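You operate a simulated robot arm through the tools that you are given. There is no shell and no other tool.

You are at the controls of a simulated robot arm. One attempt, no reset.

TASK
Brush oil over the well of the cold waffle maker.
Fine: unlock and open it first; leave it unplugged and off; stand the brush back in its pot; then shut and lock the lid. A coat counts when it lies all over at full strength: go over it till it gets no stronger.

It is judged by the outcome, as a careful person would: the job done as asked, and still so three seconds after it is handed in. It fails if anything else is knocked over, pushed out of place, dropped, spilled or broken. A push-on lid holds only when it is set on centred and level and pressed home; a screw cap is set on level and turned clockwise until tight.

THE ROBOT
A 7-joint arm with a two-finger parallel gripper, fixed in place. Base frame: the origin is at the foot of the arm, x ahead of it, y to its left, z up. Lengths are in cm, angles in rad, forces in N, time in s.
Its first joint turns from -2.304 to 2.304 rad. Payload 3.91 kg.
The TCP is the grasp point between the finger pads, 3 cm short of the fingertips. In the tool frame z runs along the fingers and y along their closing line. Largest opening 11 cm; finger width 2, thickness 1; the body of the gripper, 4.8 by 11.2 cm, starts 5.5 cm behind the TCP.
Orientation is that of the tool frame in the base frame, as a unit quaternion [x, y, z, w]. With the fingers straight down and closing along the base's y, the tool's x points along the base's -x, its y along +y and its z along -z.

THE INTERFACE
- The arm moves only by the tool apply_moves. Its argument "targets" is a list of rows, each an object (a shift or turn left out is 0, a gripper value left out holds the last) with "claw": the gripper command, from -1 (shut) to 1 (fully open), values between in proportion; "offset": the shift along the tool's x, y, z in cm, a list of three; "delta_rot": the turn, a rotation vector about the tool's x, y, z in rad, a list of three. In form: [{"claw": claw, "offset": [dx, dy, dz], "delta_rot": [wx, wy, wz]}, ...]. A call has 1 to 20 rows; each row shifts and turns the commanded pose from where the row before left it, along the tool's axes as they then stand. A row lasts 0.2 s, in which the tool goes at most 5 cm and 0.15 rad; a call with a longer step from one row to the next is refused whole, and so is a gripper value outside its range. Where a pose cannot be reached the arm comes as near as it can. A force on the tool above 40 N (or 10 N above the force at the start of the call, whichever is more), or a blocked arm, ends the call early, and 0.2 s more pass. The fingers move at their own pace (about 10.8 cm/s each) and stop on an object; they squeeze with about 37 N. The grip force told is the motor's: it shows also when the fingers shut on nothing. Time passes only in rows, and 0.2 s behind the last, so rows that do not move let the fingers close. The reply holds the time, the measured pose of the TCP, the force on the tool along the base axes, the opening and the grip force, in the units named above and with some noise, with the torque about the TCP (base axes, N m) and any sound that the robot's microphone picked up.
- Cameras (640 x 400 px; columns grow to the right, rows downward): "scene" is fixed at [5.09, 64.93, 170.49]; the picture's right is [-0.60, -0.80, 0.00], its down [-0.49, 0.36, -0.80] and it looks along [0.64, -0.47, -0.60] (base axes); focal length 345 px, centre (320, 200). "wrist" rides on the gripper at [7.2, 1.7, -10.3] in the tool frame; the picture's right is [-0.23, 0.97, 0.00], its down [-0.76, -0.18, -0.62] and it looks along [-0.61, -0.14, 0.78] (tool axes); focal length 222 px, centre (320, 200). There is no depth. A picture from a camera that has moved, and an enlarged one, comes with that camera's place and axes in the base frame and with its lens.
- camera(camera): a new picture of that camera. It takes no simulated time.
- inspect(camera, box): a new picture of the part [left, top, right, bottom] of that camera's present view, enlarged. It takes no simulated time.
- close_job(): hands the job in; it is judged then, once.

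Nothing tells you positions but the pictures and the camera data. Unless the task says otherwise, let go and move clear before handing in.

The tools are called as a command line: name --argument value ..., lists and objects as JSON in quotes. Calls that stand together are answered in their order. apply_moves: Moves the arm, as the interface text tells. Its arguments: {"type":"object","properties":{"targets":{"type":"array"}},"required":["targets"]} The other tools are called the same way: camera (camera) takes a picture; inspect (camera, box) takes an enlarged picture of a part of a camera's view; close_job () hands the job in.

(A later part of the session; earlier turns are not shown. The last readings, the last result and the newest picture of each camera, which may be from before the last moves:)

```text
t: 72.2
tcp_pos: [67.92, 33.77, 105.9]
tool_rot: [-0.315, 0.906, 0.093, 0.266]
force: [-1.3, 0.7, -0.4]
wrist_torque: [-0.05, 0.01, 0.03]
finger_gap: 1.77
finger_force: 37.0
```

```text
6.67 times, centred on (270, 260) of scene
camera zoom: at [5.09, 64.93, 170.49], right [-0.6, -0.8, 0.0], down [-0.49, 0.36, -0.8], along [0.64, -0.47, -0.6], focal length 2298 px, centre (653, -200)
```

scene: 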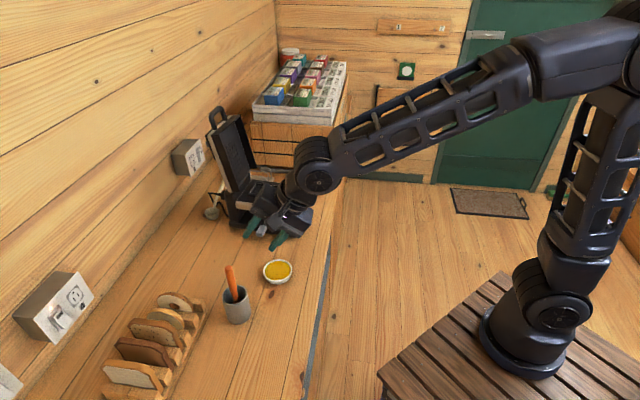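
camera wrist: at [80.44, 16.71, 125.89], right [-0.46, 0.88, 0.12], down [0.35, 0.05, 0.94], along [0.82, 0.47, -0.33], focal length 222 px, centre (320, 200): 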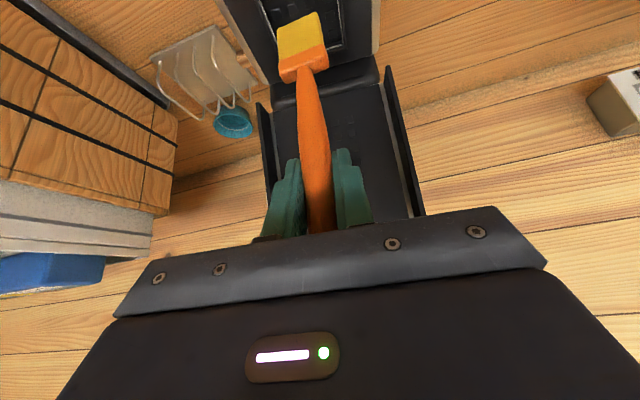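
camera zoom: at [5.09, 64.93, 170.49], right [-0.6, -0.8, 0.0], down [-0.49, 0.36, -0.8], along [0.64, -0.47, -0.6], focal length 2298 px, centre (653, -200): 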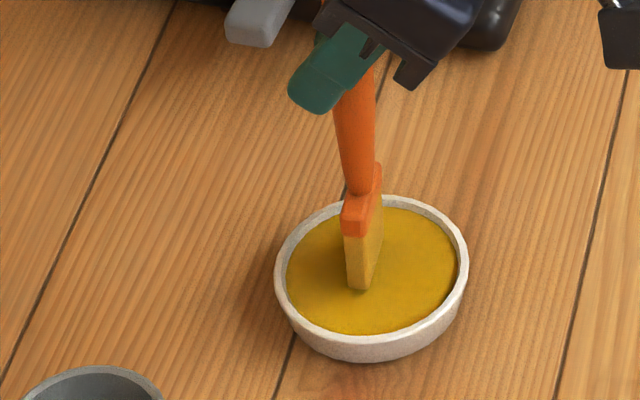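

The bristles look like they're only at the oil surface. I'll lower slightly more until I feel contact.

apply_moves --targets '[{"claw": -1, "offset": [0.081, 0, 0.126]}, {"offset": [0.054, 0, 0.084]}, {"offset": [0, 0, 0]}]'

inspect --camera "scene" --box '[250, 245, 298, 281]'

```text
t: 73.0
tcp_pos: [67.86, 33.87, 105.38]
tool_rot: [-0.316, 0.906, 0.093, 0.266]
force: [0.1, -0.1, 0.0]
wrist_torque: [-0.02, 0.01, 0.01]
finger_gap: 1.79
finger_force: 36.9
```

```text
11.11 times, centred on (274, 263) of scene
camera zoom: at [5.09, 64.93, 170.49], right [-0.6, -0.8, 0.0], down [-0.49, 0.36, -0.8], along [0.64, -0.47, -0.6], focal length 3830 px, centre (831, -500)
```

zoom: 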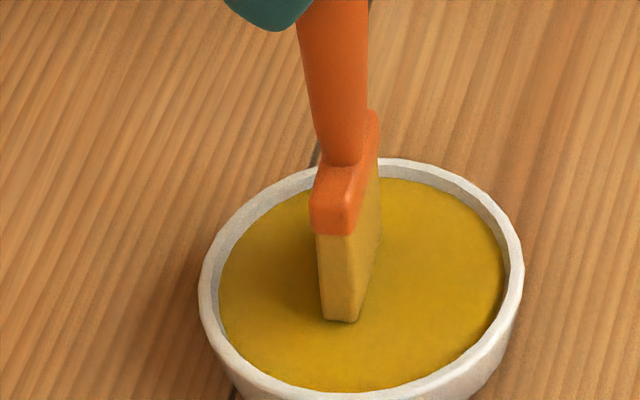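

apply_moves --targets '[{"claw": -1, "offset": [0.108, 0, 0.168]}, {"offset": [0.108, 0, 0.168]}, {"offset": [0, 0, 0]}]'

inspect --camera "scene" --box '[250, 245, 298, 281]'

```text
t: 73.8
tcp_pos: [67.87, 33.8, 105.41]
tool_rot: [-0.315, 0.905, 0.094, 0.269]
force: [0.7, -1.8, 29.5]
wrist_torque: [-0.16, 0.1, 0.0]
finger_gap: 1.76
finger_force: 37.1
```

```text
11.11 times, centred on (274, 263) of scene
camera zoom: at [5.09, 64.93, 170.49], right [-0.6, -0.8, 0.0], down [-0.49, 0.36, -0.8], along [0.64, -0.47, -0.6], focal length 3830 px, centre (831, -500)
```

zoom: 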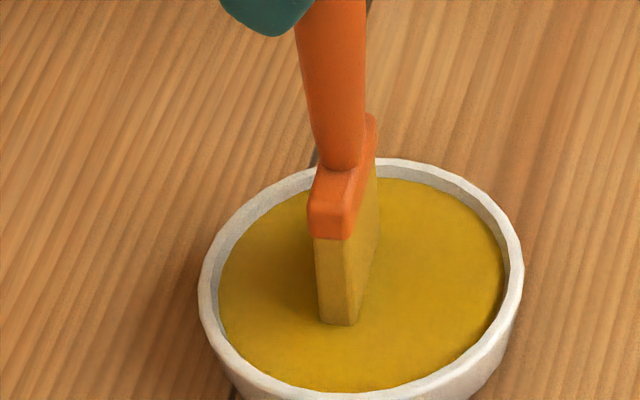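

Firm contact now. I'll back off and lift to check the bristles' load.

apply_moves --targets '[{"claw": -1, "offset": [-0.163, 0, -0.252]}, {"offset": [0, 0, 0]}, {"offset": [-1.085, 0, -1.68]}, {"offset": [-1.085, 0, -1.68]}, {"offset": [0, 0, 0]}]'

inspect --camera "scene" --box '[230, 230, 310, 290]'

```text
t: 75.0
tcp_pos: [67.95, 33.76, 109.5]
tool_rot: [-0.316, 0.906, 0.093, 0.267]
force: [1.0, -0.1, -0.3]
wrist_torque: [-0.03, 0.0, 0.01]
finger_gap: 1.75
finger_force: 36.9
```

```text
6.67 times, centred on (270, 260) of scene
camera zoom: at [5.09, 64.93, 170.49], right [-0.6, -0.8, 0.0], down [-0.49, 0.36, -0.8], along [0.64, -0.47, -0.6], focal length 2298 px, centre (653, -200)
```

zoom: 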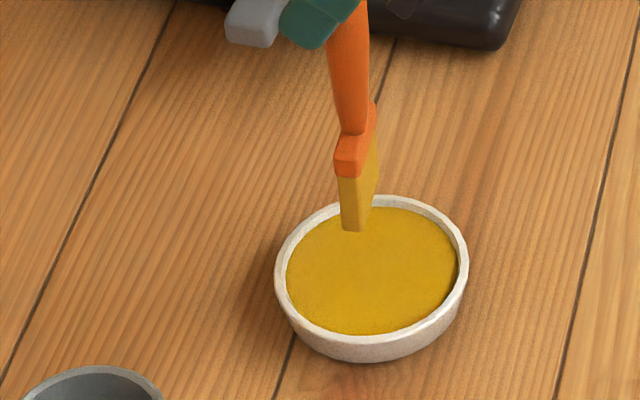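

The bristles are recharged. Back to the well, starting at the front of the near lane.

apply_moves --targets '[{"claw": -1, "offset": [-1.831, 0, -2.835]}, {"offset": [-1.831, 0, -2.835]}, {"offset": [-1.831, 0, -2.835]}, {"offset": [-1.831, 0, -2.835]}, {"offset": [-1.104, -4.362, 0.711]}, {"offset": [-1.104, -4.362, 0.711]}, {"offset": [-1.104, -4.362, 0.711]}, {"offset": [-1.104, -4.362, 0.711]}, {"offset": [-1.104, -4.362, 0.711]}, {"offset": [0, 0, 0]}]'

inspect --camera "scene" --box '[225, 155, 305, 205]'

```text
t: 77.2
tcp_pos: [86.68, 20.69, 122.94]
tool_rot: [-0.316, 0.906, 0.093, 0.267]
force: [0.2, -0.3, -0.1]
wrist_torque: [-0.03, -0.01, -0.02]
finger_gap: 1.76
finger_force: 36.7
```

```text
8.00 times, centred on (265, 180) of scene
camera zoom: at [5.09, 64.93, 170.49], right [-0.6, -0.8, 0.0], down [-0.49, 0.36, -0.8], along [0.64, -0.47, -0.6], focal length 2758 px, centre (760, 360)
```

zoom: 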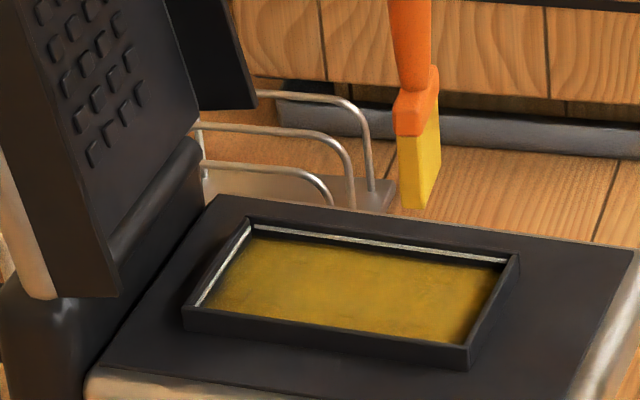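

apply_moves --targets '[{"claw": -1, "offset": [1.627, 0, 2.52]}, {"offset": [1.41, 0, 2.184]}, {"offset": [0.434, 0, 0.672]}, {"offset": [0.163, 0, 0.252]}, {"offset": [0.081, 0, 0.126]}, {"offset": [0, 0, 0]}]'

inspect --camera "scene" --box '[230, 165, 294, 205]'

```text
t: 78.6
tcp_pos: [86.64, 20.82, 116.13]
tool_rot: [-0.315, 0.906, 0.092, 0.267]
force: [-0.9, -0.4, -0.2]
wrist_torque: [0.01, -0.02, 0.02]
finger_gap: 1.75
finger_force: 36.9
```

```text
10.00 times, centred on (262, 185) of scene
camera zoom: at [5.09, 64.93, 170.49], right [-0.6, -0.8, 0.0], down [-0.49, 0.36, -0.8], along [0.64, -0.47, -0.6], focal length 3448 px, centre (900, 350)
```

zoom: 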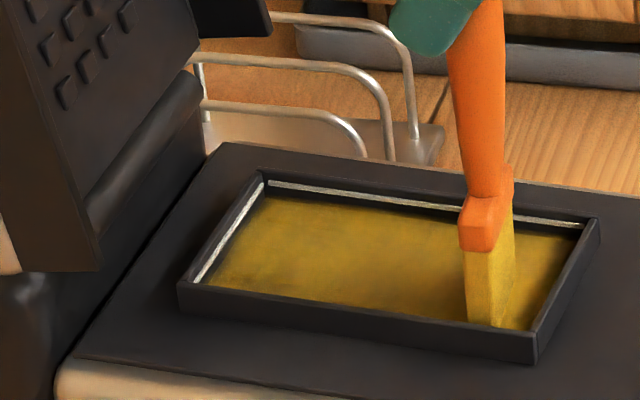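

apply_moves --targets '[{"claw": -1, "offset": [0.065, 0, 0.1]}, {"offset": [0.155, 0.3, -0.1]}, {"offset": [0, 0, 0]}, {"offset": [-0.647, 0.024, 0.418]}, {"offset": [-0.647, 0.024, 0.418]}, {"offset": [-0.647, 0.024, 0.418]}, {"offset": [-0.647, 0.024, 0.418]}, {"offset": [-0.647, 0.024, 0.418]}, {"offset": [-0.647, 0.024, 0.418]}, {"offset": [-0.647, 0.024, 0.418]}, {"offset": [-0.647, 0.024, 0.418]}, {"offset": [-0.647, 0.024, 0.418]}, {"offset": [-0.647, 0.024, 0.418]}, {"offset": [-0.647, 0.024, 0.418]}, {"offset": [-0.647, 0.024, 0.418]}, {"offset": [0, 0, 0]}]'

inspect --camera "scene" --box '[230, 165, 294, 205]'

```text
t: 82.0
tcp_pos: [93.41, 26.88, 115.92]
tool_rot: [-0.316, 0.906, 0.093, 0.267]
force: [-2.7, -1.9, 17.0]
wrist_torque: [-0.26, 0.29, 0.02]
finger_gap: 1.77
finger_force: 36.6
```

```text
10.00 times, centred on (262, 185) of scene
camera zoom: at [5.09, 64.93, 170.49], right [-0.6, -0.8, 0.0], down [-0.49, 0.36, -0.8], along [0.64, -0.47, -0.6], focal length 3448 px, centre (900, 350)
```

zoom: 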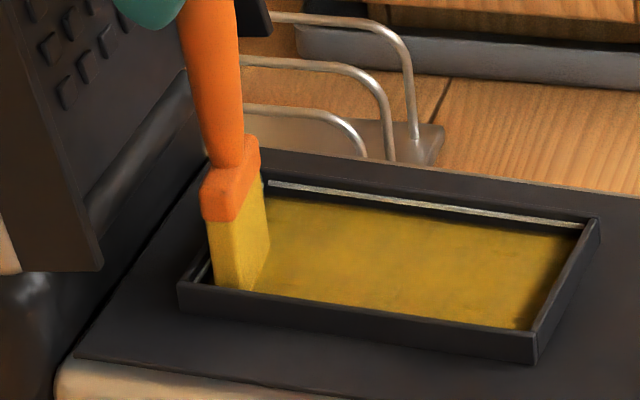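

apply_moves --targets '[{"claw": -1, "offset": [-0.03, 0, -0.045]}, {"offset": [-0.015, -0.58, 0.01]}, {"offset": [-0.015, -0.58, 0.01]}, {"offset": [-0.015, -0.58, 0.01]}, {"offset": [-0.015, -0.58, 0.01]}, {"offset": [-0.015, -0.58, 0.01]}, {"offset": [0.655, -0.024, -0.423]}, {"offset": [0.655, -0.024, -0.423]}, {"offset": [0.655, -0.024, -0.423]}, {"offset": [0.655, -0.024, -0.423]}, {"offset": [0.655, -0.024, -0.423]}, {"offset": [0.655, -0.024, -0.423]}, {"offset": [0.655, -0.024, -0.423]}, {"offset": [0.655, -0.024, -0.423]}, {"offset": [0.655, -0.024, -0.423]}, {"offset": [0.655, -0.024, -0.423]}, {"offset": [0.655, -0.024, -0.423]}, {"offset": [0.5, -0.018, -0.32]}, {"offset": [0, 0, 0]}]'

inspect --camera "scene" --box '[230, 165, 294, 205]'

```text
t: 86.0
tcp_pos: [88.17, 18.66, 115.95]
tool_rot: [-0.315, 0.906, 0.092, 0.267]
force: [-0.7, -0.4, 2.4]
wrist_torque: [-0.07, 0.02, -0.04]
finger_gap: 1.75
finger_force: 36.5
```

```text
10.00 times, centred on (262, 185) of scene
camera zoom: at [5.09, 64.93, 170.49], right [-0.6, -0.8, 0.0], down [-0.49, 0.36, -0.8], along [0.64, -0.47, -0.6], focal length 3448 px, centre (900, 350)
```

zoom: 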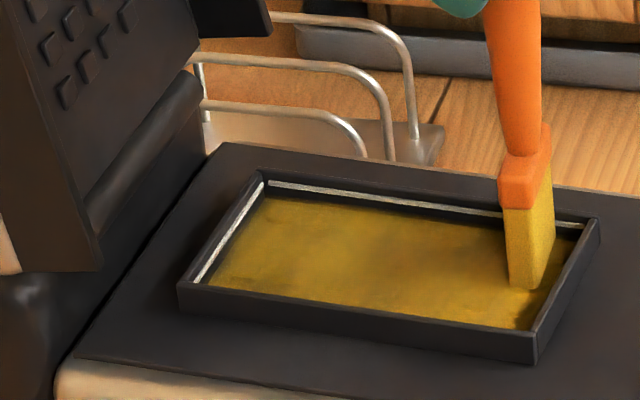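

apply_moves --targets '[{"claw": -1, "offset": [0.033, 0.7, -0.0]}, {"offset": [0.033, 0.7, -0.0]}, {"offset": [-0.647, 0.024, 0.418]}, {"offset": [-0.647, 0.024, 0.418]}, {"offset": [-0.647, 0.024, 0.418]}, {"offset": [-0.647, 0.024, 0.418]}, {"offset": [-0.647, 0.024, 0.418]}, {"offset": [-0.647, 0.024, 0.418]}, {"offset": [-0.647, 0.024, 0.418]}, {"offset": [-0.647, 0.024, 0.418]}, {"offset": [-0.647, 0.024, 0.418]}, {"offset": [-0.647, 0.024, 0.418]}, {"offset": [-0.647, 0.024, 0.418]}, {"offset": [-0.5, 0.019, 0.323]}, {"offset": [0.016, 0.7, -0.012]}, {"offset": [0.016, 0.7, -0.012]}, {"offset": [0, 0, 0]}]'

inspect --camera "scene" --box '[230, 165, 294, 205]'

```text
t: 89.6
tcp_pos: [93.27, 26.76, 115.97]
tool_rot: [-0.315, 0.906, 0.092, 0.267]
force: [2.0, -0.9, 10.7]
wrist_torque: [-0.1, -0.28, -0.02]
finger_gap: 1.77
finger_force: 36.7
```

```text
10.00 times, centred on (262, 185) of scene
camera zoom: at [5.09, 64.93, 170.49], right [-0.6, -0.8, 0.0], down [-0.49, 0.36, -0.8], along [0.64, -0.47, -0.6], focal length 3448 px, centre (900, 350)
```

zoom: 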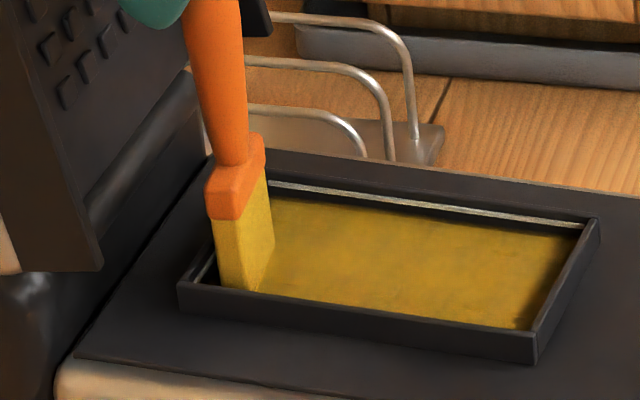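

apply_moves --targets '[{"claw": -1, "offset": [0.655, -0.024, -0.423]}, {"offset": [0.655, -0.024, -0.423]}, {"offset": [0.655, -0.024, -0.423]}, {"offset": [0.655, -0.024, -0.423]}, {"offset": [0.655, -0.024, -0.423]}, {"offset": [0.655, -0.024, -0.423]}, {"offset": [0.655, -0.024, -0.423]}, {"offset": [0.655, -0.024, -0.423]}, {"offset": [0.655, -0.024, -0.423]}, {"offset": [0.655, -0.024, -0.423]}, {"offset": [0.655, -0.024, -0.423]}, {"offset": [0.655, -0.024, -0.423]}, {"offset": [-0.015, -0.58, 0.01]}, {"offset": [-0.015, -0.58, 0.01]}, {"offset": [-0.015, -0.58, 0.01]}, {"offset": [-0.015, -0.58, 0.01]}, {"offset": [-0.015, -0.58, 0.01]}, {"offset": [-0.005, -0.2, 0.003]}, {"offset": [0, 0, 0]}]'

inspect --camera "scene" --box '[230, 165, 294, 205]'

```text
t: 93.6
tcp_pos: [88.18, 18.4, 115.84]
tool_rot: [-0.316, 0.906, 0.093, 0.267]
force: [-3.0, 5.2, 16.2]
wrist_torque: [0.31, 0.14, 0.02]
finger_gap: 1.76
finger_force: 36.7
```

```text
10.00 times, centred on (262, 185) of scene
camera zoom: at [5.09, 64.93, 170.49], right [-0.6, -0.8, 0.0], down [-0.49, 0.36, -0.8], along [0.64, -0.47, -0.6], focal length 3448 px, centre (900, 350)
```

zoom: 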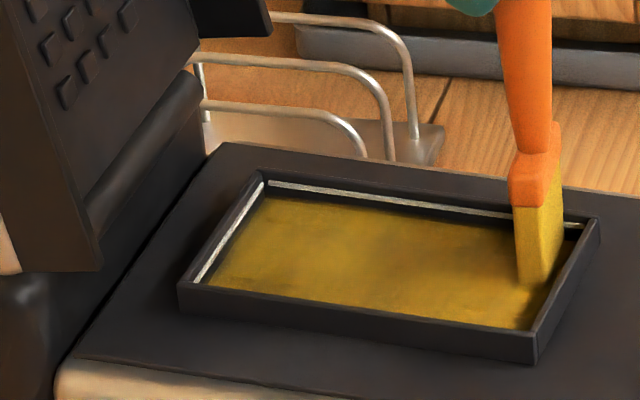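

I've reached the far wall; I'll ease off slightly and stroke back along that edge, then lift and inspect from above.

apply_moves --targets '[{"claw": -1, "offset": [-0.02, 0.2, -0.04]}, {"offset": [-0.647, 0.024, 0.418]}, {"offset": [-0.647, 0.024, 0.418]}, {"offset": [-0.647, 0.024, 0.418]}, {"offset": [-0.647, 0.024, 0.418]}, {"offset": [-0.647, 0.024, 0.418]}, {"offset": [-0.647, 0.024, 0.418]}, {"offset": [-0.647, 0.024, 0.418]}, {"offset": [-0.647, 0.024, 0.418]}, {"offset": [-0.647, 0.024, 0.418]}, {"offset": [-0.647, 0.024, 0.418]}, {"offset": [-0.647, 0.024, 0.418]}, {"offset": [-0.4, 0.015, 0.26]}, {"offset": [-1.085, 0, -1.68]}, {"offset": [-1.627, 0, -2.52]}, {"offset": [-1.356, 0, -2.1]}, {"offset": [0, 0, 0]}]'

inspect --camera "scene" --box '[230, 165, 294, 205]'

inspect --camera "wrist" --box '[180, 0, 420, 150]'

```text
t: 97.2
tcp_pos: [95.06, 24.15, 123.38]
tool_rot: [-0.315, 0.906, 0.092, 0.267]
force: [0.6, 0.8, -0.2]
wrist_torque: [0.01, 0.0, -0.03]
finger_gap: 1.77
finger_force: 37.1
```

```text
10.00 times, centred on (262, 185) of scene
camera zoom: at [5.09, 64.93, 170.49], right [-0.6, -0.8, 0.0], down [-0.49, 0.36, -0.8], along [0.64, -0.47, -0.6], focal length 3448 px, centre (900, 350)
```

zoom: 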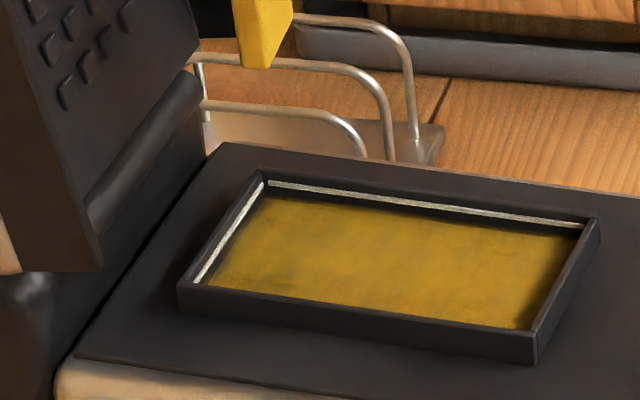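

```text
2.67 times, centred on (300, 75) of wrist
camera zoom: at [84.78, 18.27, 128.0], right [-0.46, 0.88, 0.12], down [0.35, 0.05, 0.94], along [0.82, 0.47, -0.33], focal length 592 px, centre (373, 533)
```

zoom: 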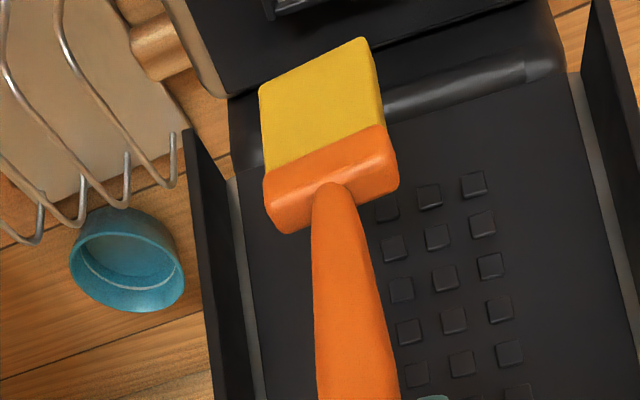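

The studs are now fully hidden under an even golden film. I'll pull back so the wrist camera can see the near wall side, which the scene view hides.

apply_moves --targets '[{"claw": -1, "offset": [2.968, 2.324, -1.916]}, {"offset": [2.968, 2.324, -1.916]}, {"offset": [2.968, 2.324, -1.916]}, {"offset": [2.968, 2.324, -1.916]}, {"offset": [2.968, 2.324, -1.916]}, {"offset": [0, 0, 0]}]'

camera --camera "wrist"

inspect --camera "wrist" --box '[180, 40, 340, 140]'

inspect --camera "scene" --box '[240, 175, 290, 205]'

```text
t: 98.6
tcp_pos: [73.77, 22.32, 123.36]
tool_rot: [-0.315, 0.906, 0.094, 0.267]
force: [-0.7, 0.7, -0.8]
wrist_torque: [0.0, 0.05, -0.02]
finger_gap: 1.76
finger_force: 36.8
```

```text
taken
camera wrist: at [63.61, 16.43, 128.04], right [-0.46, 0.88, 0.12], down [0.35, 0.05, 0.94], along [0.82, 0.47, -0.33], focal length 222 px, centre (320, 200)
```

wrist: 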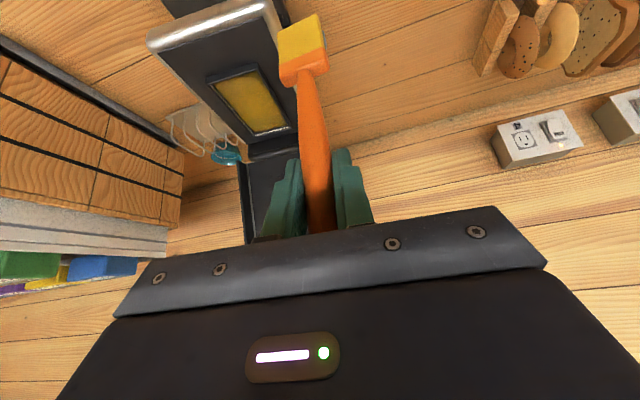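

```text
4.00 times, centred on (260, 90) of wrist
camera zoom: at [63.61, 16.43, 128.04], right [-0.46, 0.88, 0.12], down [0.35, 0.05, 0.94], along [0.82, 0.47, -0.33], focal length 888 px, centre (560, 640)
```

zoom: 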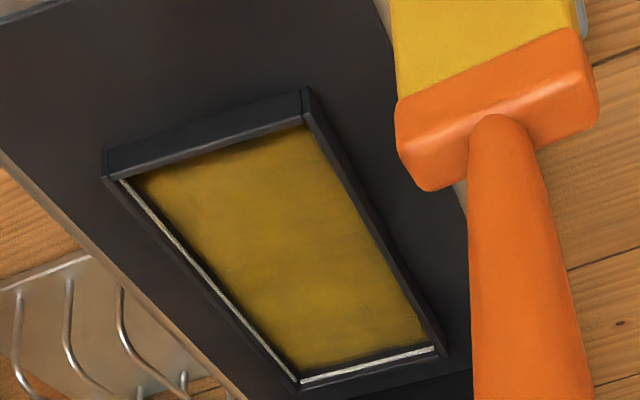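

```text
12.80 times, centred on (265, 190) of scene
camera zoom: at [5.09, 64.93, 170.49], right [-0.6, -0.8, 0.0], down [-0.49, 0.36, -0.8], along [0.64, -0.47, -0.6], focal length 4413 px, centre (1024, 328)
```

zoom: 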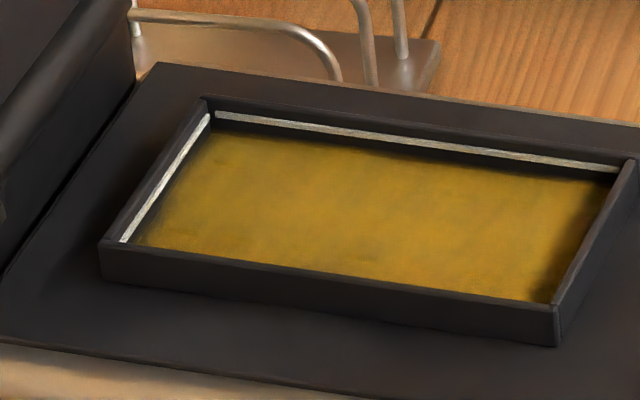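

The interior is even, but the film looks thinner right along the walls and corners. I'll take more oil and go round the edges.

apply_moves --targets '[{"claw": -1, "offset": [-0.716, 4.205, 0.463]}, {"offset": [-0.716, 4.205, 0.463]}, {"offset": [-0.716, 4.205, 0.463]}, {"offset": [0, 0, 0]}, {"offset": [2.061, 0, 3.192]}, {"offset": [2.061, 0, 3.192]}, {"offset": [2.061, 0, 3.192]}, {"offset": [2.061, 0, 3.192]}, {"offset": [0.759, 0, 1.176]}, {"offset": [0.434, 0, 0.672]}, {"offset": [0.141, 0, 0.218]}, {"offset": [0, 0, 0]}]'

inspect --camera "scene" --box '[250, 245, 298, 281]'

```text
t: 101.2
tcp_pos: [67.98, 33.86, 105.69]
tool_rot: [-0.316, 0.906, 0.093, 0.267]
force: [0.2, 0.1, 0.3]
wrist_torque: [0.0, 0.04, 0.0]
finger_gap: 1.77
finger_force: 36.9
```

```text
11.11 times, centred on (274, 263) of scene
camera zoom: at [5.09, 64.93, 170.49], right [-0.6, -0.8, 0.0], down [-0.49, 0.36, -0.8], along [0.64, -0.47, -0.6], focal length 3830 px, centre (831, -500)
```

zoom: 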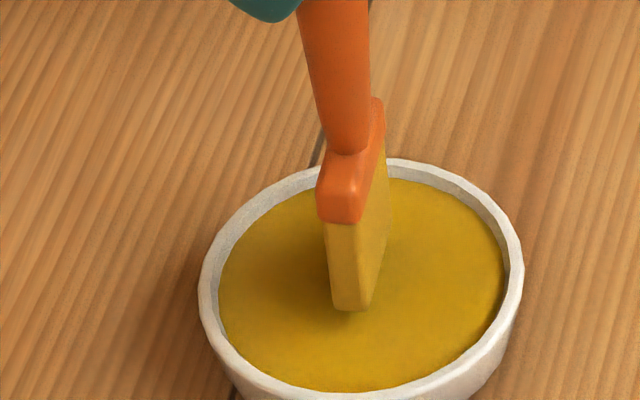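

apply_moves --targets '[{"claw": -1, "offset": [0.108, 0, 0.168]}, {"offset": [0.054, 0, 0.084]}, {"offset": [0, 0, 0]}]'

```text
t: 102.0
tcp_pos: [68.09, 33.89, 105.43]
tool_rot: [-0.315, 0.906, 0.093, 0.267]
force: [-0.7, 0.0, -0.6]
wrist_torque: [-0.02, 0.02, 0.01]
finger_gap: 1.79
finger_force: 37.0
```

No contact yet; I'll lower a little further in small steps.

apply_moves --targets '[{"claw": -1, "offset": [0.054, 0, 0.084]}, {"offset": [0.027, 0, 0.042]}, {"offset": [0, 0, 0]}]'

```text
t: 102.8
tcp_pos: [67.98, 33.84, 105.21]
tool_rot: [-0.316, 0.906, 0.093, 0.266]
force: [-0.3, 0.3, 0.3]
wrist_torque: [0.01, -0.02, -0.02]
finger_gap: 1.78
finger_force: 36.8
```

apply_moves --targets '[{"claw": -1, "offset": [0.054, 0, 0.084]}, {"offset": [0.027, 0, 0.042]}, {"offset": [0, 0, 0]}]'

```text
t: 103.6
tcp_pos: [67.98, 33.81, 105.24]
tool_rot: [-0.315, 0.906, 0.093, 0.266]
force: [0.4, 0.1, -0.3]
wrist_torque: [0.01, 0.0, 0.03]
finger_gap: 1.75
finger_force: 36.7
```

apply_moves --targets '[{"claw": -1, "offset": [0.054, 0, 0.084]}, {"offset": [0.054, 0, 0.084]}, {"offset": [0, 0, 0]}]'

inspect --camera "scene" --box '[250, 245, 298, 281]'

```text
t: 104.4
tcp_pos: [67.93, 33.87, 105.16]
tool_rot: [-0.315, 0.906, 0.093, 0.268]
force: [-2.3, -1.4, 23.8]
wrist_torque: [-0.29, 0.19, -0.01]
finger_gap: 1.79
finger_force: 36.7
```

```text
11.11 times, centred on (274, 263) of scene
camera zoom: at [5.09, 64.93, 170.49], right [-0.6, -0.8, 0.0], down [-0.49, 0.36, -0.8], along [0.64, -0.47, -0.6], focal length 3830 px, centre (831, -500)
```

zoom: 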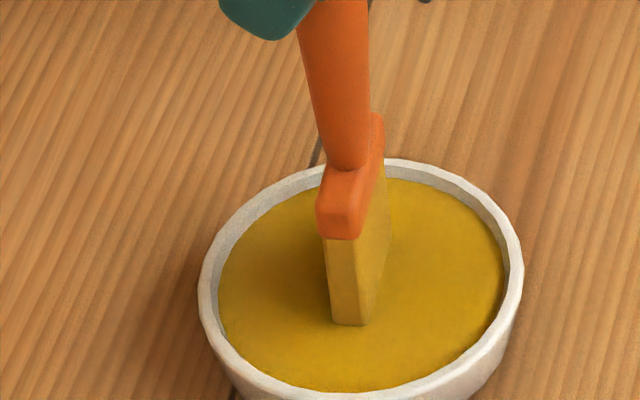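

Contact made and the bristles recharged. Returning to the well for edge passes.

apply_moves --targets '[{"claw": -1, "offset": [-0.163, 0, -0.252]}, {"offset": [-1.085, 0, -1.68]}, {"offset": [-1.831, 0, -2.835]}, {"offset": [-1.831, 0, -2.835]}, {"offset": [-1.831, 0, -2.835]}, {"offset": [-1.831, 0, -2.835]}, {"offset": [-1.139, 0, -1.764]}, {"offset": [-1.078, -4.355, 0.694]}, {"offset": [-1.078, -4.355, 0.694]}, {"offset": [-1.078, -4.355, 0.694]}, {"offset": [-1.078, -4.355, 0.694]}, {"offset": [-1.078, -4.355, 0.694]}, {"offset": [0, 0, 0]}, {"offset": [1.627, 0, 2.52]}, {"offset": [1.41, 0, 2.184]}, {"offset": [0.434, 0, 0.672]}, {"offset": [0, 0, 0]}]'

inspect --camera "scene" --box '[230, 165, 294, 205]'

```text
t: 108.0
tcp_pos: [86.61, 20.81, 116.65]
tool_rot: [-0.315, 0.906, 0.093, 0.267]
force: [-0.2, 0.5, -0.5]
wrist_torque: [0.02, -0.01, 0.02]
finger_gap: 1.75
finger_force: 37.0
```

```text
10.00 times, centred on (262, 185) of scene
camera zoom: at [5.09, 64.93, 170.49], right [-0.6, -0.8, 0.0], down [-0.49, 0.36, -0.8], along [0.64, -0.47, -0.6], focal length 3448 px, centre (900, 350)
```

zoom: 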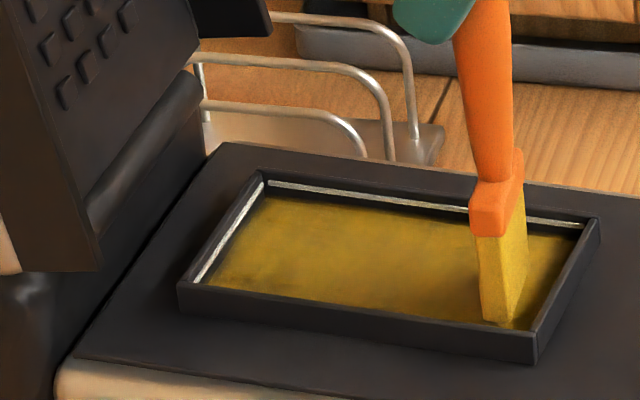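

apply_moves --targets '[{"claw": -1, "offset": [0.271, 0, 0.42]}, {"offset": [0.163, 0, 0.252]}, {"offset": [0.027, 0, 0.042]}, {"offset": [0, 0, 0]}]'

```text
t: 109.0
tcp_pos: [86.54, 20.67, 115.83]
tool_rot: [-0.315, 0.905, 0.093, 0.269]
force: [0.2, -0.7, 19.8]
wrist_torque: [-0.04, -0.09, -0.01]
finger_gap: 1.77
finger_force: 37.1
```

apply_moves --targets '[{"claw": -1, "offset": [-0.065, 0, -0.1]}, {"offset": [0.42, -0.0155, -0.271]}, {"offset": [0.008, 0.3, -0.005]}, {"offset": [-0.016, -0.6, 0.01]}, {"offset": [-0.016, -0.6, 0.01]}, {"offset": [-0.016, -0.6, 0.01]}, {"offset": [-0.016, -0.6, 0.01]}, {"offset": [-0.016, -0.6, 0.01]}, {"offset": [-0.686, 0.025, 0.443]}, {"offset": [-0.686, 0.025, 0.443]}, {"offset": [-0.686, 0.025, 0.443]}, {"offset": [-0.686, 0.025, 0.443]}, {"offset": [-0.686, 0.025, 0.443]}, {"offset": [-0.686, 0.025, 0.443]}, {"offset": [-0.686, 0.025, 0.443]}, {"offset": [-0.686, 0.025, 0.443]}, {"offset": [-0.686, 0.025, 0.443]}, {"offset": [-0.686, 0.025, 0.443]}, {"offset": [-0.686, 0.025, 0.443]}, {"offset": [-0.6, 0.022, 0.387]}]'

inspect --camera "scene" --box '[230, 165, 294, 205]'

```text
t: 113.2
tcp_pos: [95.41, 24.63, 115.78]
tool_rot: [-0.315, 0.906, 0.093, 0.266]
force: [-0.1, -0.1, -0.6]
wrist_torque: [-0.03, 0.02, 0.01]
finger_gap: 1.75
finger_force: 37.0
```

```text
10.00 times, centred on (262, 185) of scene
camera zoom: at [5.09, 64.93, 170.49], right [-0.6, -0.8, 0.0], down [-0.49, 0.36, -0.8], along [0.64, -0.47, -0.6], focal length 3448 px, centre (900, 350)
```

zoom: 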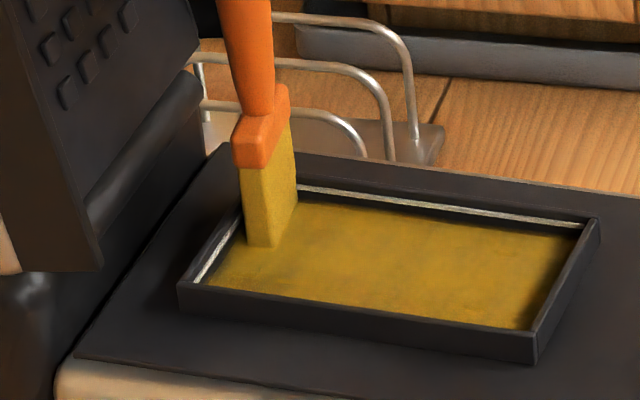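

apply_moves --targets '[{"claw": -1, "offset": [-0.08, 0.005, 0.16]}, {"offset": [0.016, 0.6, -0.01]}, {"offset": [0.016, 0.6, -0.01]}, {"offset": [0.016, 0.6, -0.01]}, {"offset": [0.016, 0.6, -0.01]}, {"offset": [0.016, 0.6, -0.01]}, {"offset": [0.686, -0.025, -0.443]}, {"offset": [0.686, -0.025, -0.443]}, {"offset": [0.686, -0.025, -0.443]}, {"offset": [0.67, -0.025, -0.468]}, {"offset": [0.67, -0.025, -0.468]}, {"offset": [0.67, -0.025, -0.468]}, {"offset": [0.686, -0.025, -0.443]}, {"offset": [0.686, -0.025, -0.443]}, {"offset": [0.686, -0.025, -0.443]}, {"offset": [0.686, -0.025, -0.443]}, {"offset": [0.686, -0.025, -0.443]}, {"offset": [0.6, -0.022, -0.387]}, {"offset": [0, 0, 0]}]'

inspect --camera "scene" --box '[230, 165, 294, 205]'

```text
t: 117.2
tcp_pos: [86.03, 20.78, 115.99]
tool_rot: [-0.316, 0.906, 0.094, 0.266]
force: [-0.1, 0.7, 6.6]
wrist_torque: [0.07, -0.05, -0.04]
finger_gap: 1.76
finger_force: 36.9
```

```text
10.00 times, centred on (262, 185) of scene
camera zoom: at [5.09, 64.93, 170.49], right [-0.6, -0.8, 0.0], down [-0.49, 0.36, -0.8], along [0.64, -0.47, -0.6], focal length 3448 px, centre (900, 350)
```

zoom: 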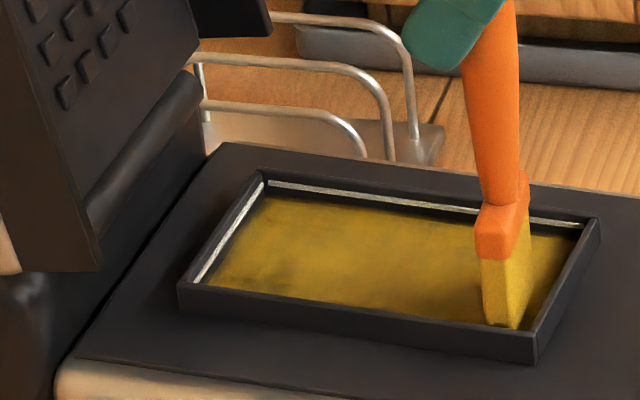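

apply_moves --targets '[{"claw": -1, "offset": [-0.012, -0.45, 0.008]}, {"offset": [-0.012, -0.45, 0.008]}, {"offset": [-0.664, 0.024, 0.429]}, {"offset": [-0.664, 0.024, 0.429]}, {"offset": [-0.664, 0.024, 0.429]}, {"offset": [-0.64, 0.024, 0.462]}, {"offset": [-0.64, 0.024, 0.462]}, {"offset": [-0.64, 0.024, 0.462]}, {"offset": [-0.664, 0.024, 0.429]}, {"offset": [-0.664, 0.024, 0.429]}, {"offset": [-0.664, 0.024, 0.429]}, {"offset": [-0.664, 0.024, 0.429]}, {"offset": [-0.664, 0.024, 0.429]}, {"offset": [-0.664, 0.024, 0.429]}, {"offset": [-0.012, -0.45, 0.008]}, {"offset": [-0.012, -0.45, 0.008]}, {"offset": [0, 0, 0]}]'

apply_moves --targets '[{"claw": -1, "offset": [0.664, -0.024, -0.429]}, {"offset": [0.664, -0.024, -0.429]}, {"offset": [0.664, -0.024, -0.429]}, {"offset": [0.64, -0.024, -0.462]}, {"offset": [0.64, -0.024, -0.462]}, {"offset": [0.64, -0.024, -0.462]}, {"offset": [0.664, -0.024, -0.429]}, {"offset": [0.664, -0.024, -0.429]}, {"offset": [0.664, -0.024, -0.429]}, {"offset": [0.664, -0.024, -0.429]}, {"offset": [0.664, -0.024, -0.429]}, {"offset": [0.664, -0.024, -0.429]}, {"offset": [-0.012, -0.45, 0.008]}, {"offset": [-0.012, -0.45, 0.008]}, {"offset": [0, 0, 0]}]'

```text
t: 120.8
tcp_pos: [94.36, 25.45, 115.75]
tool_rot: [-0.315, 0.906, 0.093, 0.268]
force: [-1.2, 5.1, 19.8]
wrist_torque: [0.58, 0.05, 0.04]
finger_gap: 1.78
finger_force: 36.8
```

```text
t: 124.0
tcp_pos: [87.79, 18.64, 115.88]
tool_rot: [-0.316, 0.906, 0.094, 0.266]
force: [0.3, 0.5, -1.0]
wrist_torque: [-0.01, 0.01, -0.02]
finger_gap: 1.77
finger_force: 37.0
```

apply_moves --targets '[{"claw": -1, "offset": [0.045, -0.3, 0.084]}, {"offset": [-0.664, 0.024, 0.429]}, {"offset": [-0.664, 0.024, 0.429]}, {"offset": [-0.664, 0.024, 0.429]}, {"offset": [-0.64, 0.024, 0.462]}, {"offset": [-0.664, 0.024, 0.429]}, {"offset": [-0.664, 0.024, 0.429]}, {"offset": [-0.664, 0.024, 0.429]}, {"offset": [-0.664, 0.024, 0.429]}, {"offset": [-0.664, 0.024, 0.429]}, {"offset": [-0.664, 0.024, 0.429]}, {"offset": [-0.664, 0.024, 0.429]}, {"offset": [-0.664, 0.024, 0.429]}, {"offset": [-1.085, 0, -1.68]}, {"offset": [-1.627, 0, -2.52]}, {"offset": [-1.356, 0, -2.1]}, {"offset": [0, 0, 0]}]'

inspect --camera "scene" --box '[240, 175, 290, 205]'

```text
t: 127.6
tcp_pos: [95.36, 24.44, 123.24]
tool_rot: [-0.316, 0.906, 0.094, 0.266]
force: [0.1, -0.1, 0.6]
wrist_torque: [0.04, -0.01, 0.04]
finger_gap: 1.74
finger_force: 36.8
```

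```text
12.80 times, centred on (265, 190) of scene
camera zoom: at [5.09, 64.93, 170.49], right [-0.6, -0.8, 0.0], down [-0.49, 0.36, -0.8], along [0.64, -0.47, -0.6], focal length 4413 px, centre (1024, 328)
```

zoom: 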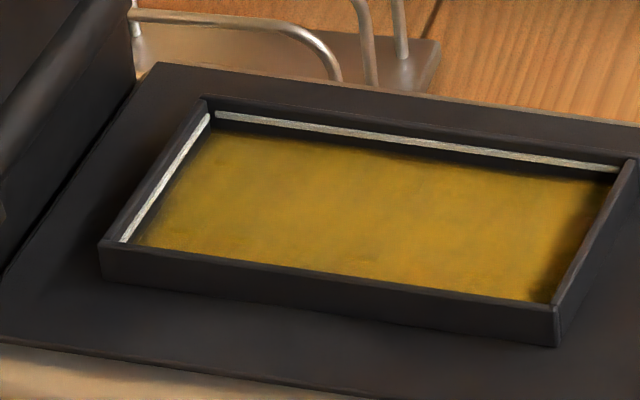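

The interior no longer changes between passes, so it looks saturated. I'll give the end walls a dedicated pass, hugging them gently, starting with the hinge end.

apply_moves --targets '[{"claw": -1, "offset": [1.64, 0.2, 2.51]}, {"offset": [1.627, 0, 2.52]}, {"offset": [0.488, 0, 0.756]}, {"offset": [0.217, 0, 0.336]}, {"offset": [0.081, 0, 0.126]}, {"offset": [0, 0, 0]}]'

apply_moves --targets '[{"claw": -1, "offset": [-0.168, 0.006, 0.109]}, {"offset": [-0.126, 0.005, 0.081]}, {"offset": [0, 0, 0]}]'

inspect --camera "scene" --box '[240, 170, 290, 205]'

inspect --camera "wrist" --box '[220, 0, 400, 110]'

```text
t: 129.0
tcp_pos: [95.23, 24.68, 115.71]
tool_rot: [-0.315, 0.906, 0.093, 0.266]
force: [0.5, -0.2, 6.2]
wrist_torque: [-0.05, -0.09, 0.01]
finger_gap: 1.78
finger_force: 37.2
```

```text
t: 129.8
tcp_pos: [95.59, 24.89, 115.66]
tool_rot: [-0.315, 0.906, 0.094, 0.266]
force: [-1.0, -2.0, 10.2]
wrist_torque: [-0.18, 0.11, 0.04]
finger_gap: 1.78
finger_force: 36.5
```

```text
11.43 times, centred on (265, 188) of scene
camera zoom: at [5.09, 64.93, 170.49], right [-0.6, -0.8, 0.0], down [-0.49, 0.36, -0.8], along [0.64, -0.47, -0.6], focal length 3940 px, centre (949, 343)
```

zoom: 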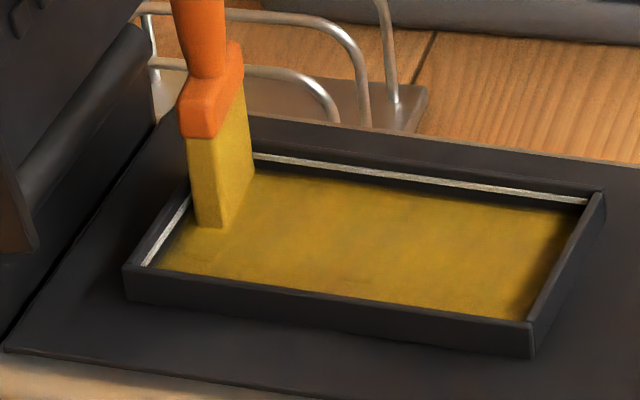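

```text
3.56 times, centred on (310, 55) of wrist
camera zoom: at [85.25, 18.88, 120.35], right [-0.46, 0.88, 0.12], down [0.35, 0.05, 0.94], along [0.82, 0.47, -0.33], focal length 790 px, centre (356, 716)
```

zoom: 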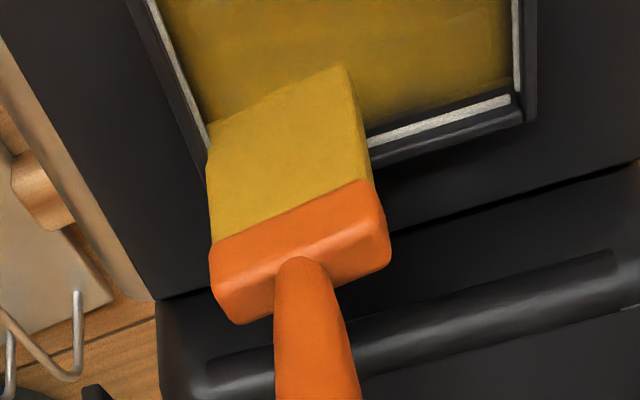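

Light touch on the back wall. Sweeping across it, then forward along the near wall.

apply_moves --targets '[{"claw": -1, "offset": [0.016, 0.6, -0.01]}, {"offset": [0.016, 0.6, -0.01]}, {"offset": [0.016, 0.6, -0.01]}, {"offset": [0.016, 0.6, -0.01]}, {"offset": [0.016, 0.6, -0.01]}, {"offset": [0, 0, 0]}]'

inspect --camera "scene" --box '[240, 170, 290, 205]'

```text
t: 131.2
tcp_pos: [93.45, 27.14, 115.67]
tool_rot: [-0.315, 0.906, 0.092, 0.266]
force: [2.8, -1.8, 12.9]
wrist_torque: [-0.12, -0.24, -0.01]
finger_gap: 1.77
finger_force: 36.9
```

```text
11.43 times, centred on (265, 188) of scene
camera zoom: at [5.09, 64.93, 170.49], right [-0.6, -0.8, 0.0], down [-0.49, 0.36, -0.8], along [0.64, -0.47, -0.6], focal length 3940 px, centre (949, 343)
```

zoom: 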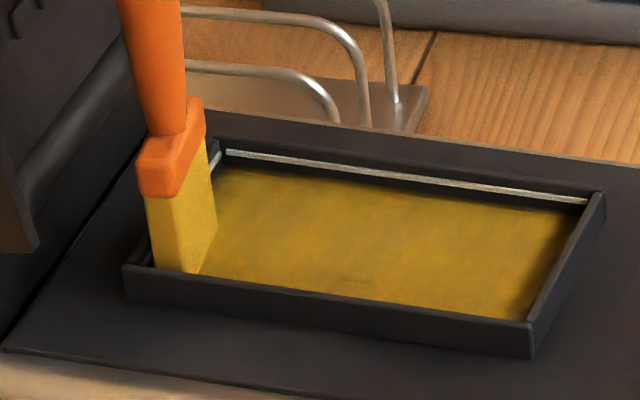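

apply_moves --targets '[{"claw": -1, "offset": [-0.004, -0.15, 0.003]}, {"offset": [0.684, -0.026, -0.462]}, {"offset": [0.684, -0.026, -0.462]}, {"offset": [0.684, -0.026, -0.462]}, {"offset": [0.684, -0.026, -0.462]}, {"offset": [0.684, -0.026, -0.462]}, {"offset": [0.684, -0.026, -0.462]}, {"offset": [0.684, -0.026, -0.462]}, {"offset": [0.684, -0.026, -0.462]}, {"offset": [0.684, -0.026, -0.462]}, {"offset": [0.684, -0.026, -0.462]}, {"offset": [0.684, -0.026, -0.462]}, {"offset": [0.684, -0.026, -0.462]}, {"offset": [0, 0, 0]}]'

inspect --camera "scene" --box '[240, 170, 290, 205]'

```text
t: 134.2
tcp_pos: [86.26, 20.66, 115.94]
tool_rot: [-0.316, 0.906, 0.093, 0.266]
force: [0.6, 0.8, 0.2]
wrist_torque: [-0.01, -0.01, 0.01]
finger_gap: 1.81
finger_force: 37.0
```

```text
11.43 times, centred on (265, 188) of scene
camera zoom: at [5.09, 64.93, 170.49], right [-0.6, -0.8, 0.0], down [-0.49, 0.36, -0.8], along [0.64, -0.47, -0.6], focal length 3940 px, centre (949, 343)
```

zoom: 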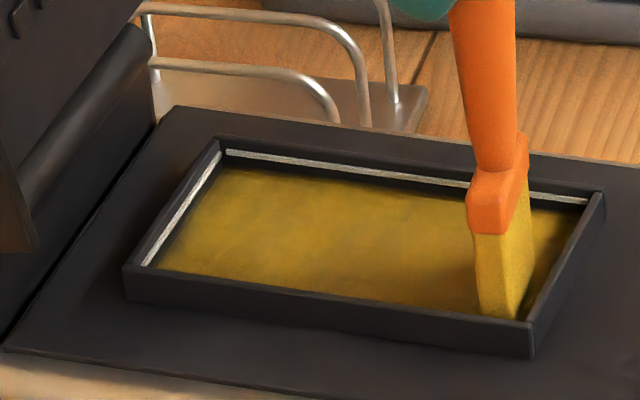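

apply_moves --targets '[{"claw": -1, "offset": [0.065, 0, 0.1]}, {"offset": [0.168, -0.006, -0.109]}, {"offset": [0.168, -0.006, -0.109]}, {"offset": [0, 0, 0]}]'

inspect --camera "scene" --box '[240, 170, 290, 205]'

```text
t: 135.2
tcp_pos: [85.8, 20.22, 115.72]
tool_rot: [-0.316, 0.906, 0.094, 0.267]
force: [0.0, 0.5, -0.4]
wrist_torque: [-0.02, -0.02, 0.0]
finger_gap: 1.75
finger_force: 36.9
```

```text
11.43 times, centred on (265, 188) of scene
camera zoom: at [5.09, 64.93, 170.49], right [-0.6, -0.8, 0.0], down [-0.49, 0.36, -0.8], along [0.64, -0.47, -0.6], focal length 3940 px, centre (949, 343)
```

zoom: 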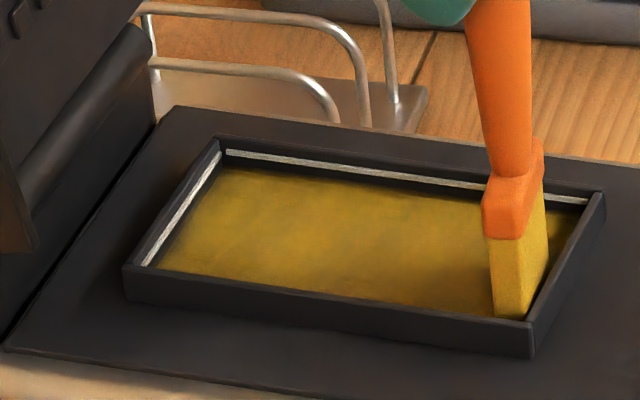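

apply_moves --targets '[{"claw": -1, "offset": [0.05, 0, 0.08]}, {"offset": [-0.016, -0.6, 0.01]}, {"offset": [-0.016, -0.6, 0.01]}, {"offset": [-0.016, -0.6, 0.01]}, {"offset": [-0.016, -0.6, 0.01]}, {"offset": [-0.016, -0.6, 0.01]}, {"offset": [0, 0, 0]}]'

inspect --camera "scene" --box '[240, 170, 290, 205]'

```text
t: 136.8
tcp_pos: [87.63, 18.19, 115.7]
tool_rot: [-0.315, 0.906, 0.093, 0.267]
force: [-1.9, 1.9, 9.6]
wrist_torque: [0.16, 0.0, 0.01]
finger_gap: 1.77
finger_force: 36.5
```

```text
11.43 times, centred on (265, 188) of scene
camera zoom: at [5.09, 64.93, 170.49], right [-0.6, -0.8, 0.0], down [-0.49, 0.36, -0.8], along [0.64, -0.47, -0.6], focal length 3940 px, centre (949, 343)
```

zoom: 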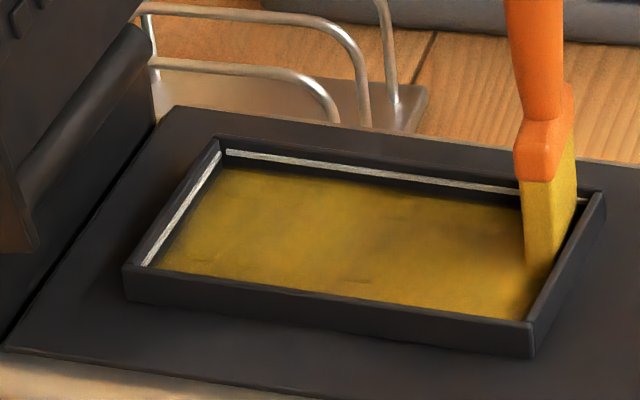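

apply_moves --targets '[{"claw": -1, "offset": [-0.004, -0.15, 0.003]}, {"offset": [-0.68, 0.024, 0.404]}, {"offset": [-0.68, 0.024, 0.404]}, {"offset": [-0.664, 0.024, 0.429]}, {"offset": [-0.664, 0.024, 0.429]}, {"offset": [-0.664, 0.024, 0.429]}, {"offset": [-0.656, 0.024, 0.442]}, {"offset": [-0.656, 0.024, 0.442]}, {"offset": [-0.656, 0.024, 0.442]}, {"offset": [-0.656, 0.024, 0.442]}, {"offset": [-0.656, 0.024, 0.442]}, {"offset": [-0.656, 0.024, 0.442]}, {"offset": [-0.656, 0.024, 0.442]}, {"offset": [-0.656, 0.024, 0.442]}, {"offset": [0, 0, 0]}]'

apply_moves --targets '[{"claw": -1, "offset": [0.5, 0, -0.32]}, {"offset": [-1.085, 0, -1.68]}, {"offset": [-1.627, 0, -2.52]}, {"offset": [-1.356, 0, -2.1]}, {"offset": [2.968, 2.324, -1.916]}, {"offset": [2.968, 2.324, -1.916]}, {"offset": [2.968, 2.324, -1.916]}, {"offset": [2.968, 2.324, -1.916]}, {"offset": [2.968, 2.324, -1.916]}, {"offset": [0, 0, 0]}]'

inspect --camera "wrist" --box '[180, 40, 340, 140]'

inspect --camera "scene" --box '[240, 175, 290, 205]'

```text
t: 140.0
tcp_pos: [95.78, 24.56, 115.73]
tool_rot: [-0.315, 0.906, 0.093, 0.267]
force: [-0.6, -0.3, 7.7]
wrist_torque: [-0.04, -0.03, 0.01]
finger_gap: 1.79
finger_force: 36.7
```

```text
t: 142.2
tcp_pos: [74.26, 22.37, 123.06]
tool_rot: [-0.315, 0.906, 0.092, 0.267]
force: [0.6, 0.0, 0.0]
wrist_torque: [0.0, 0.02, 0.0]
finger_gap: 1.76
finger_force: 37.2
```

```text
4.00 times, centred on (260, 90) of wrist
camera zoom: at [64.05, 16.47, 127.74], right [-0.46, 0.88, 0.12], down [0.35, 0.05, 0.94], along [0.82, 0.47, -0.33], focal length 888 px, centre (560, 640)
```

zoom: 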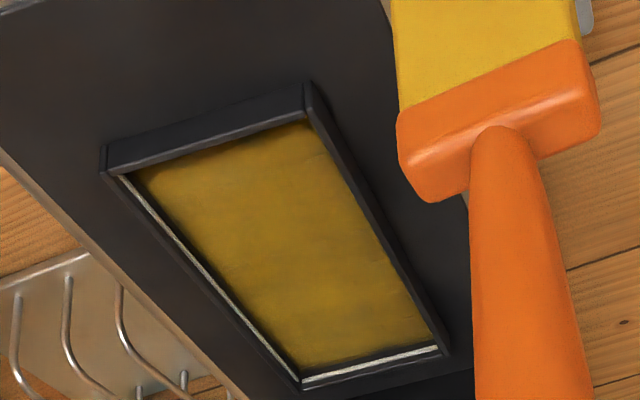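

```text
12.80 times, centred on (265, 190) of scene
camera zoom: at [5.09, 64.93, 170.49], right [-0.6, -0.8, 0.0], down [-0.49, 0.36, -0.8], along [0.64, -0.47, -0.6], focal length 4413 px, centre (1024, 328)
```

zoom: 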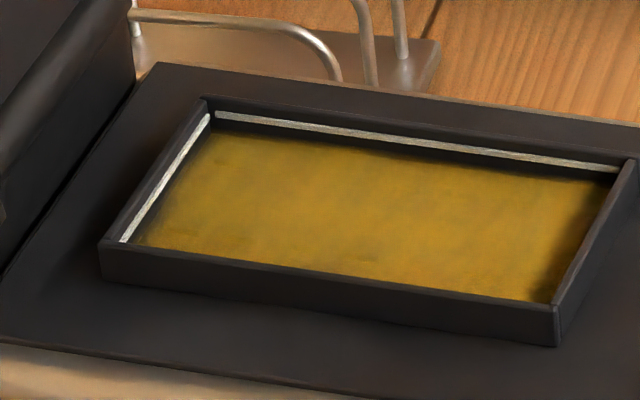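

The film looks the same as before the edge passes. I'll zoom tightly on corners and edges to be sure there are no thin spots.

inspect --camera "scene" --box '[247, 182, 267, 196]'

inspect --camera "scene" --box '[270, 184, 292, 200]'

inspect --camera "wrist" --box '[200, 60, 296, 140]'

```text
16.00 times, centred on (257, 189) of scene
camera zoom: at [5.09, 64.93, 170.49], right [-0.6, -0.8, 0.0], down [-0.49, 0.36, -0.8], along [0.64, -0.47, -0.6], focal length 5516 px, centre (1328, 376)
```

zoom: 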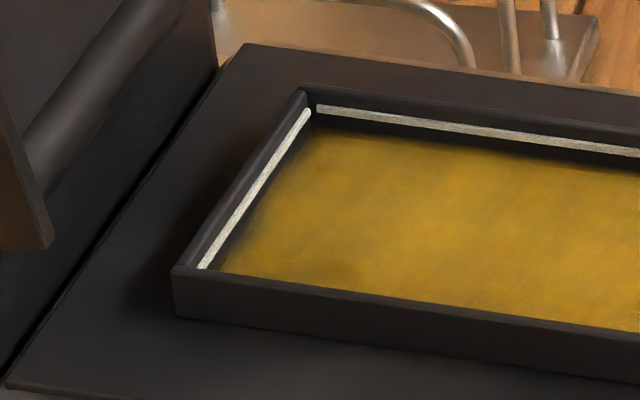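

```text
16.00 times, centred on (281, 192) of scene
camera zoom: at [5.09, 64.93, 170.49], right [-0.6, -0.8, 0.0], down [-0.49, 0.36, -0.8], along [0.64, -0.47, -0.6], focal length 5516 px, centre (944, 328)
```

zoom: 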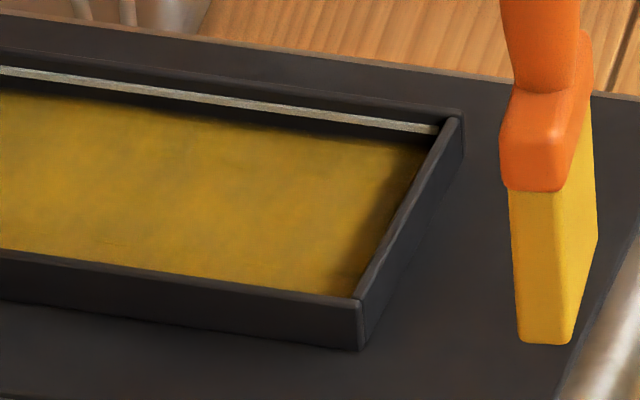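

```text
5.00 times, centred on (248, 100) of wrist
camera zoom: at [64.05, 16.47, 127.74], right [-0.46, 0.88, 0.12], down [0.35, 0.05, 0.94], along [0.82, 0.47, -0.33], focal length 1111 px, centre (680, 700)
```

zoom: 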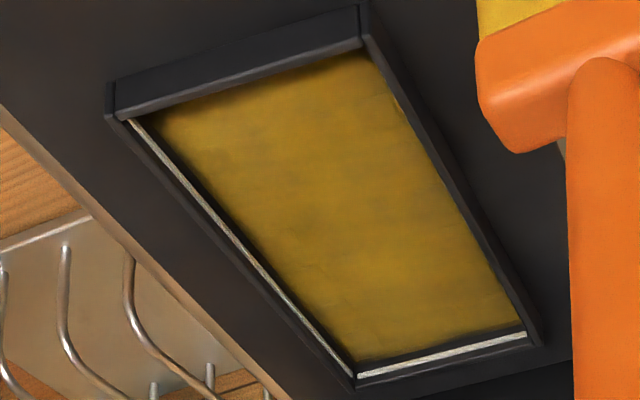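

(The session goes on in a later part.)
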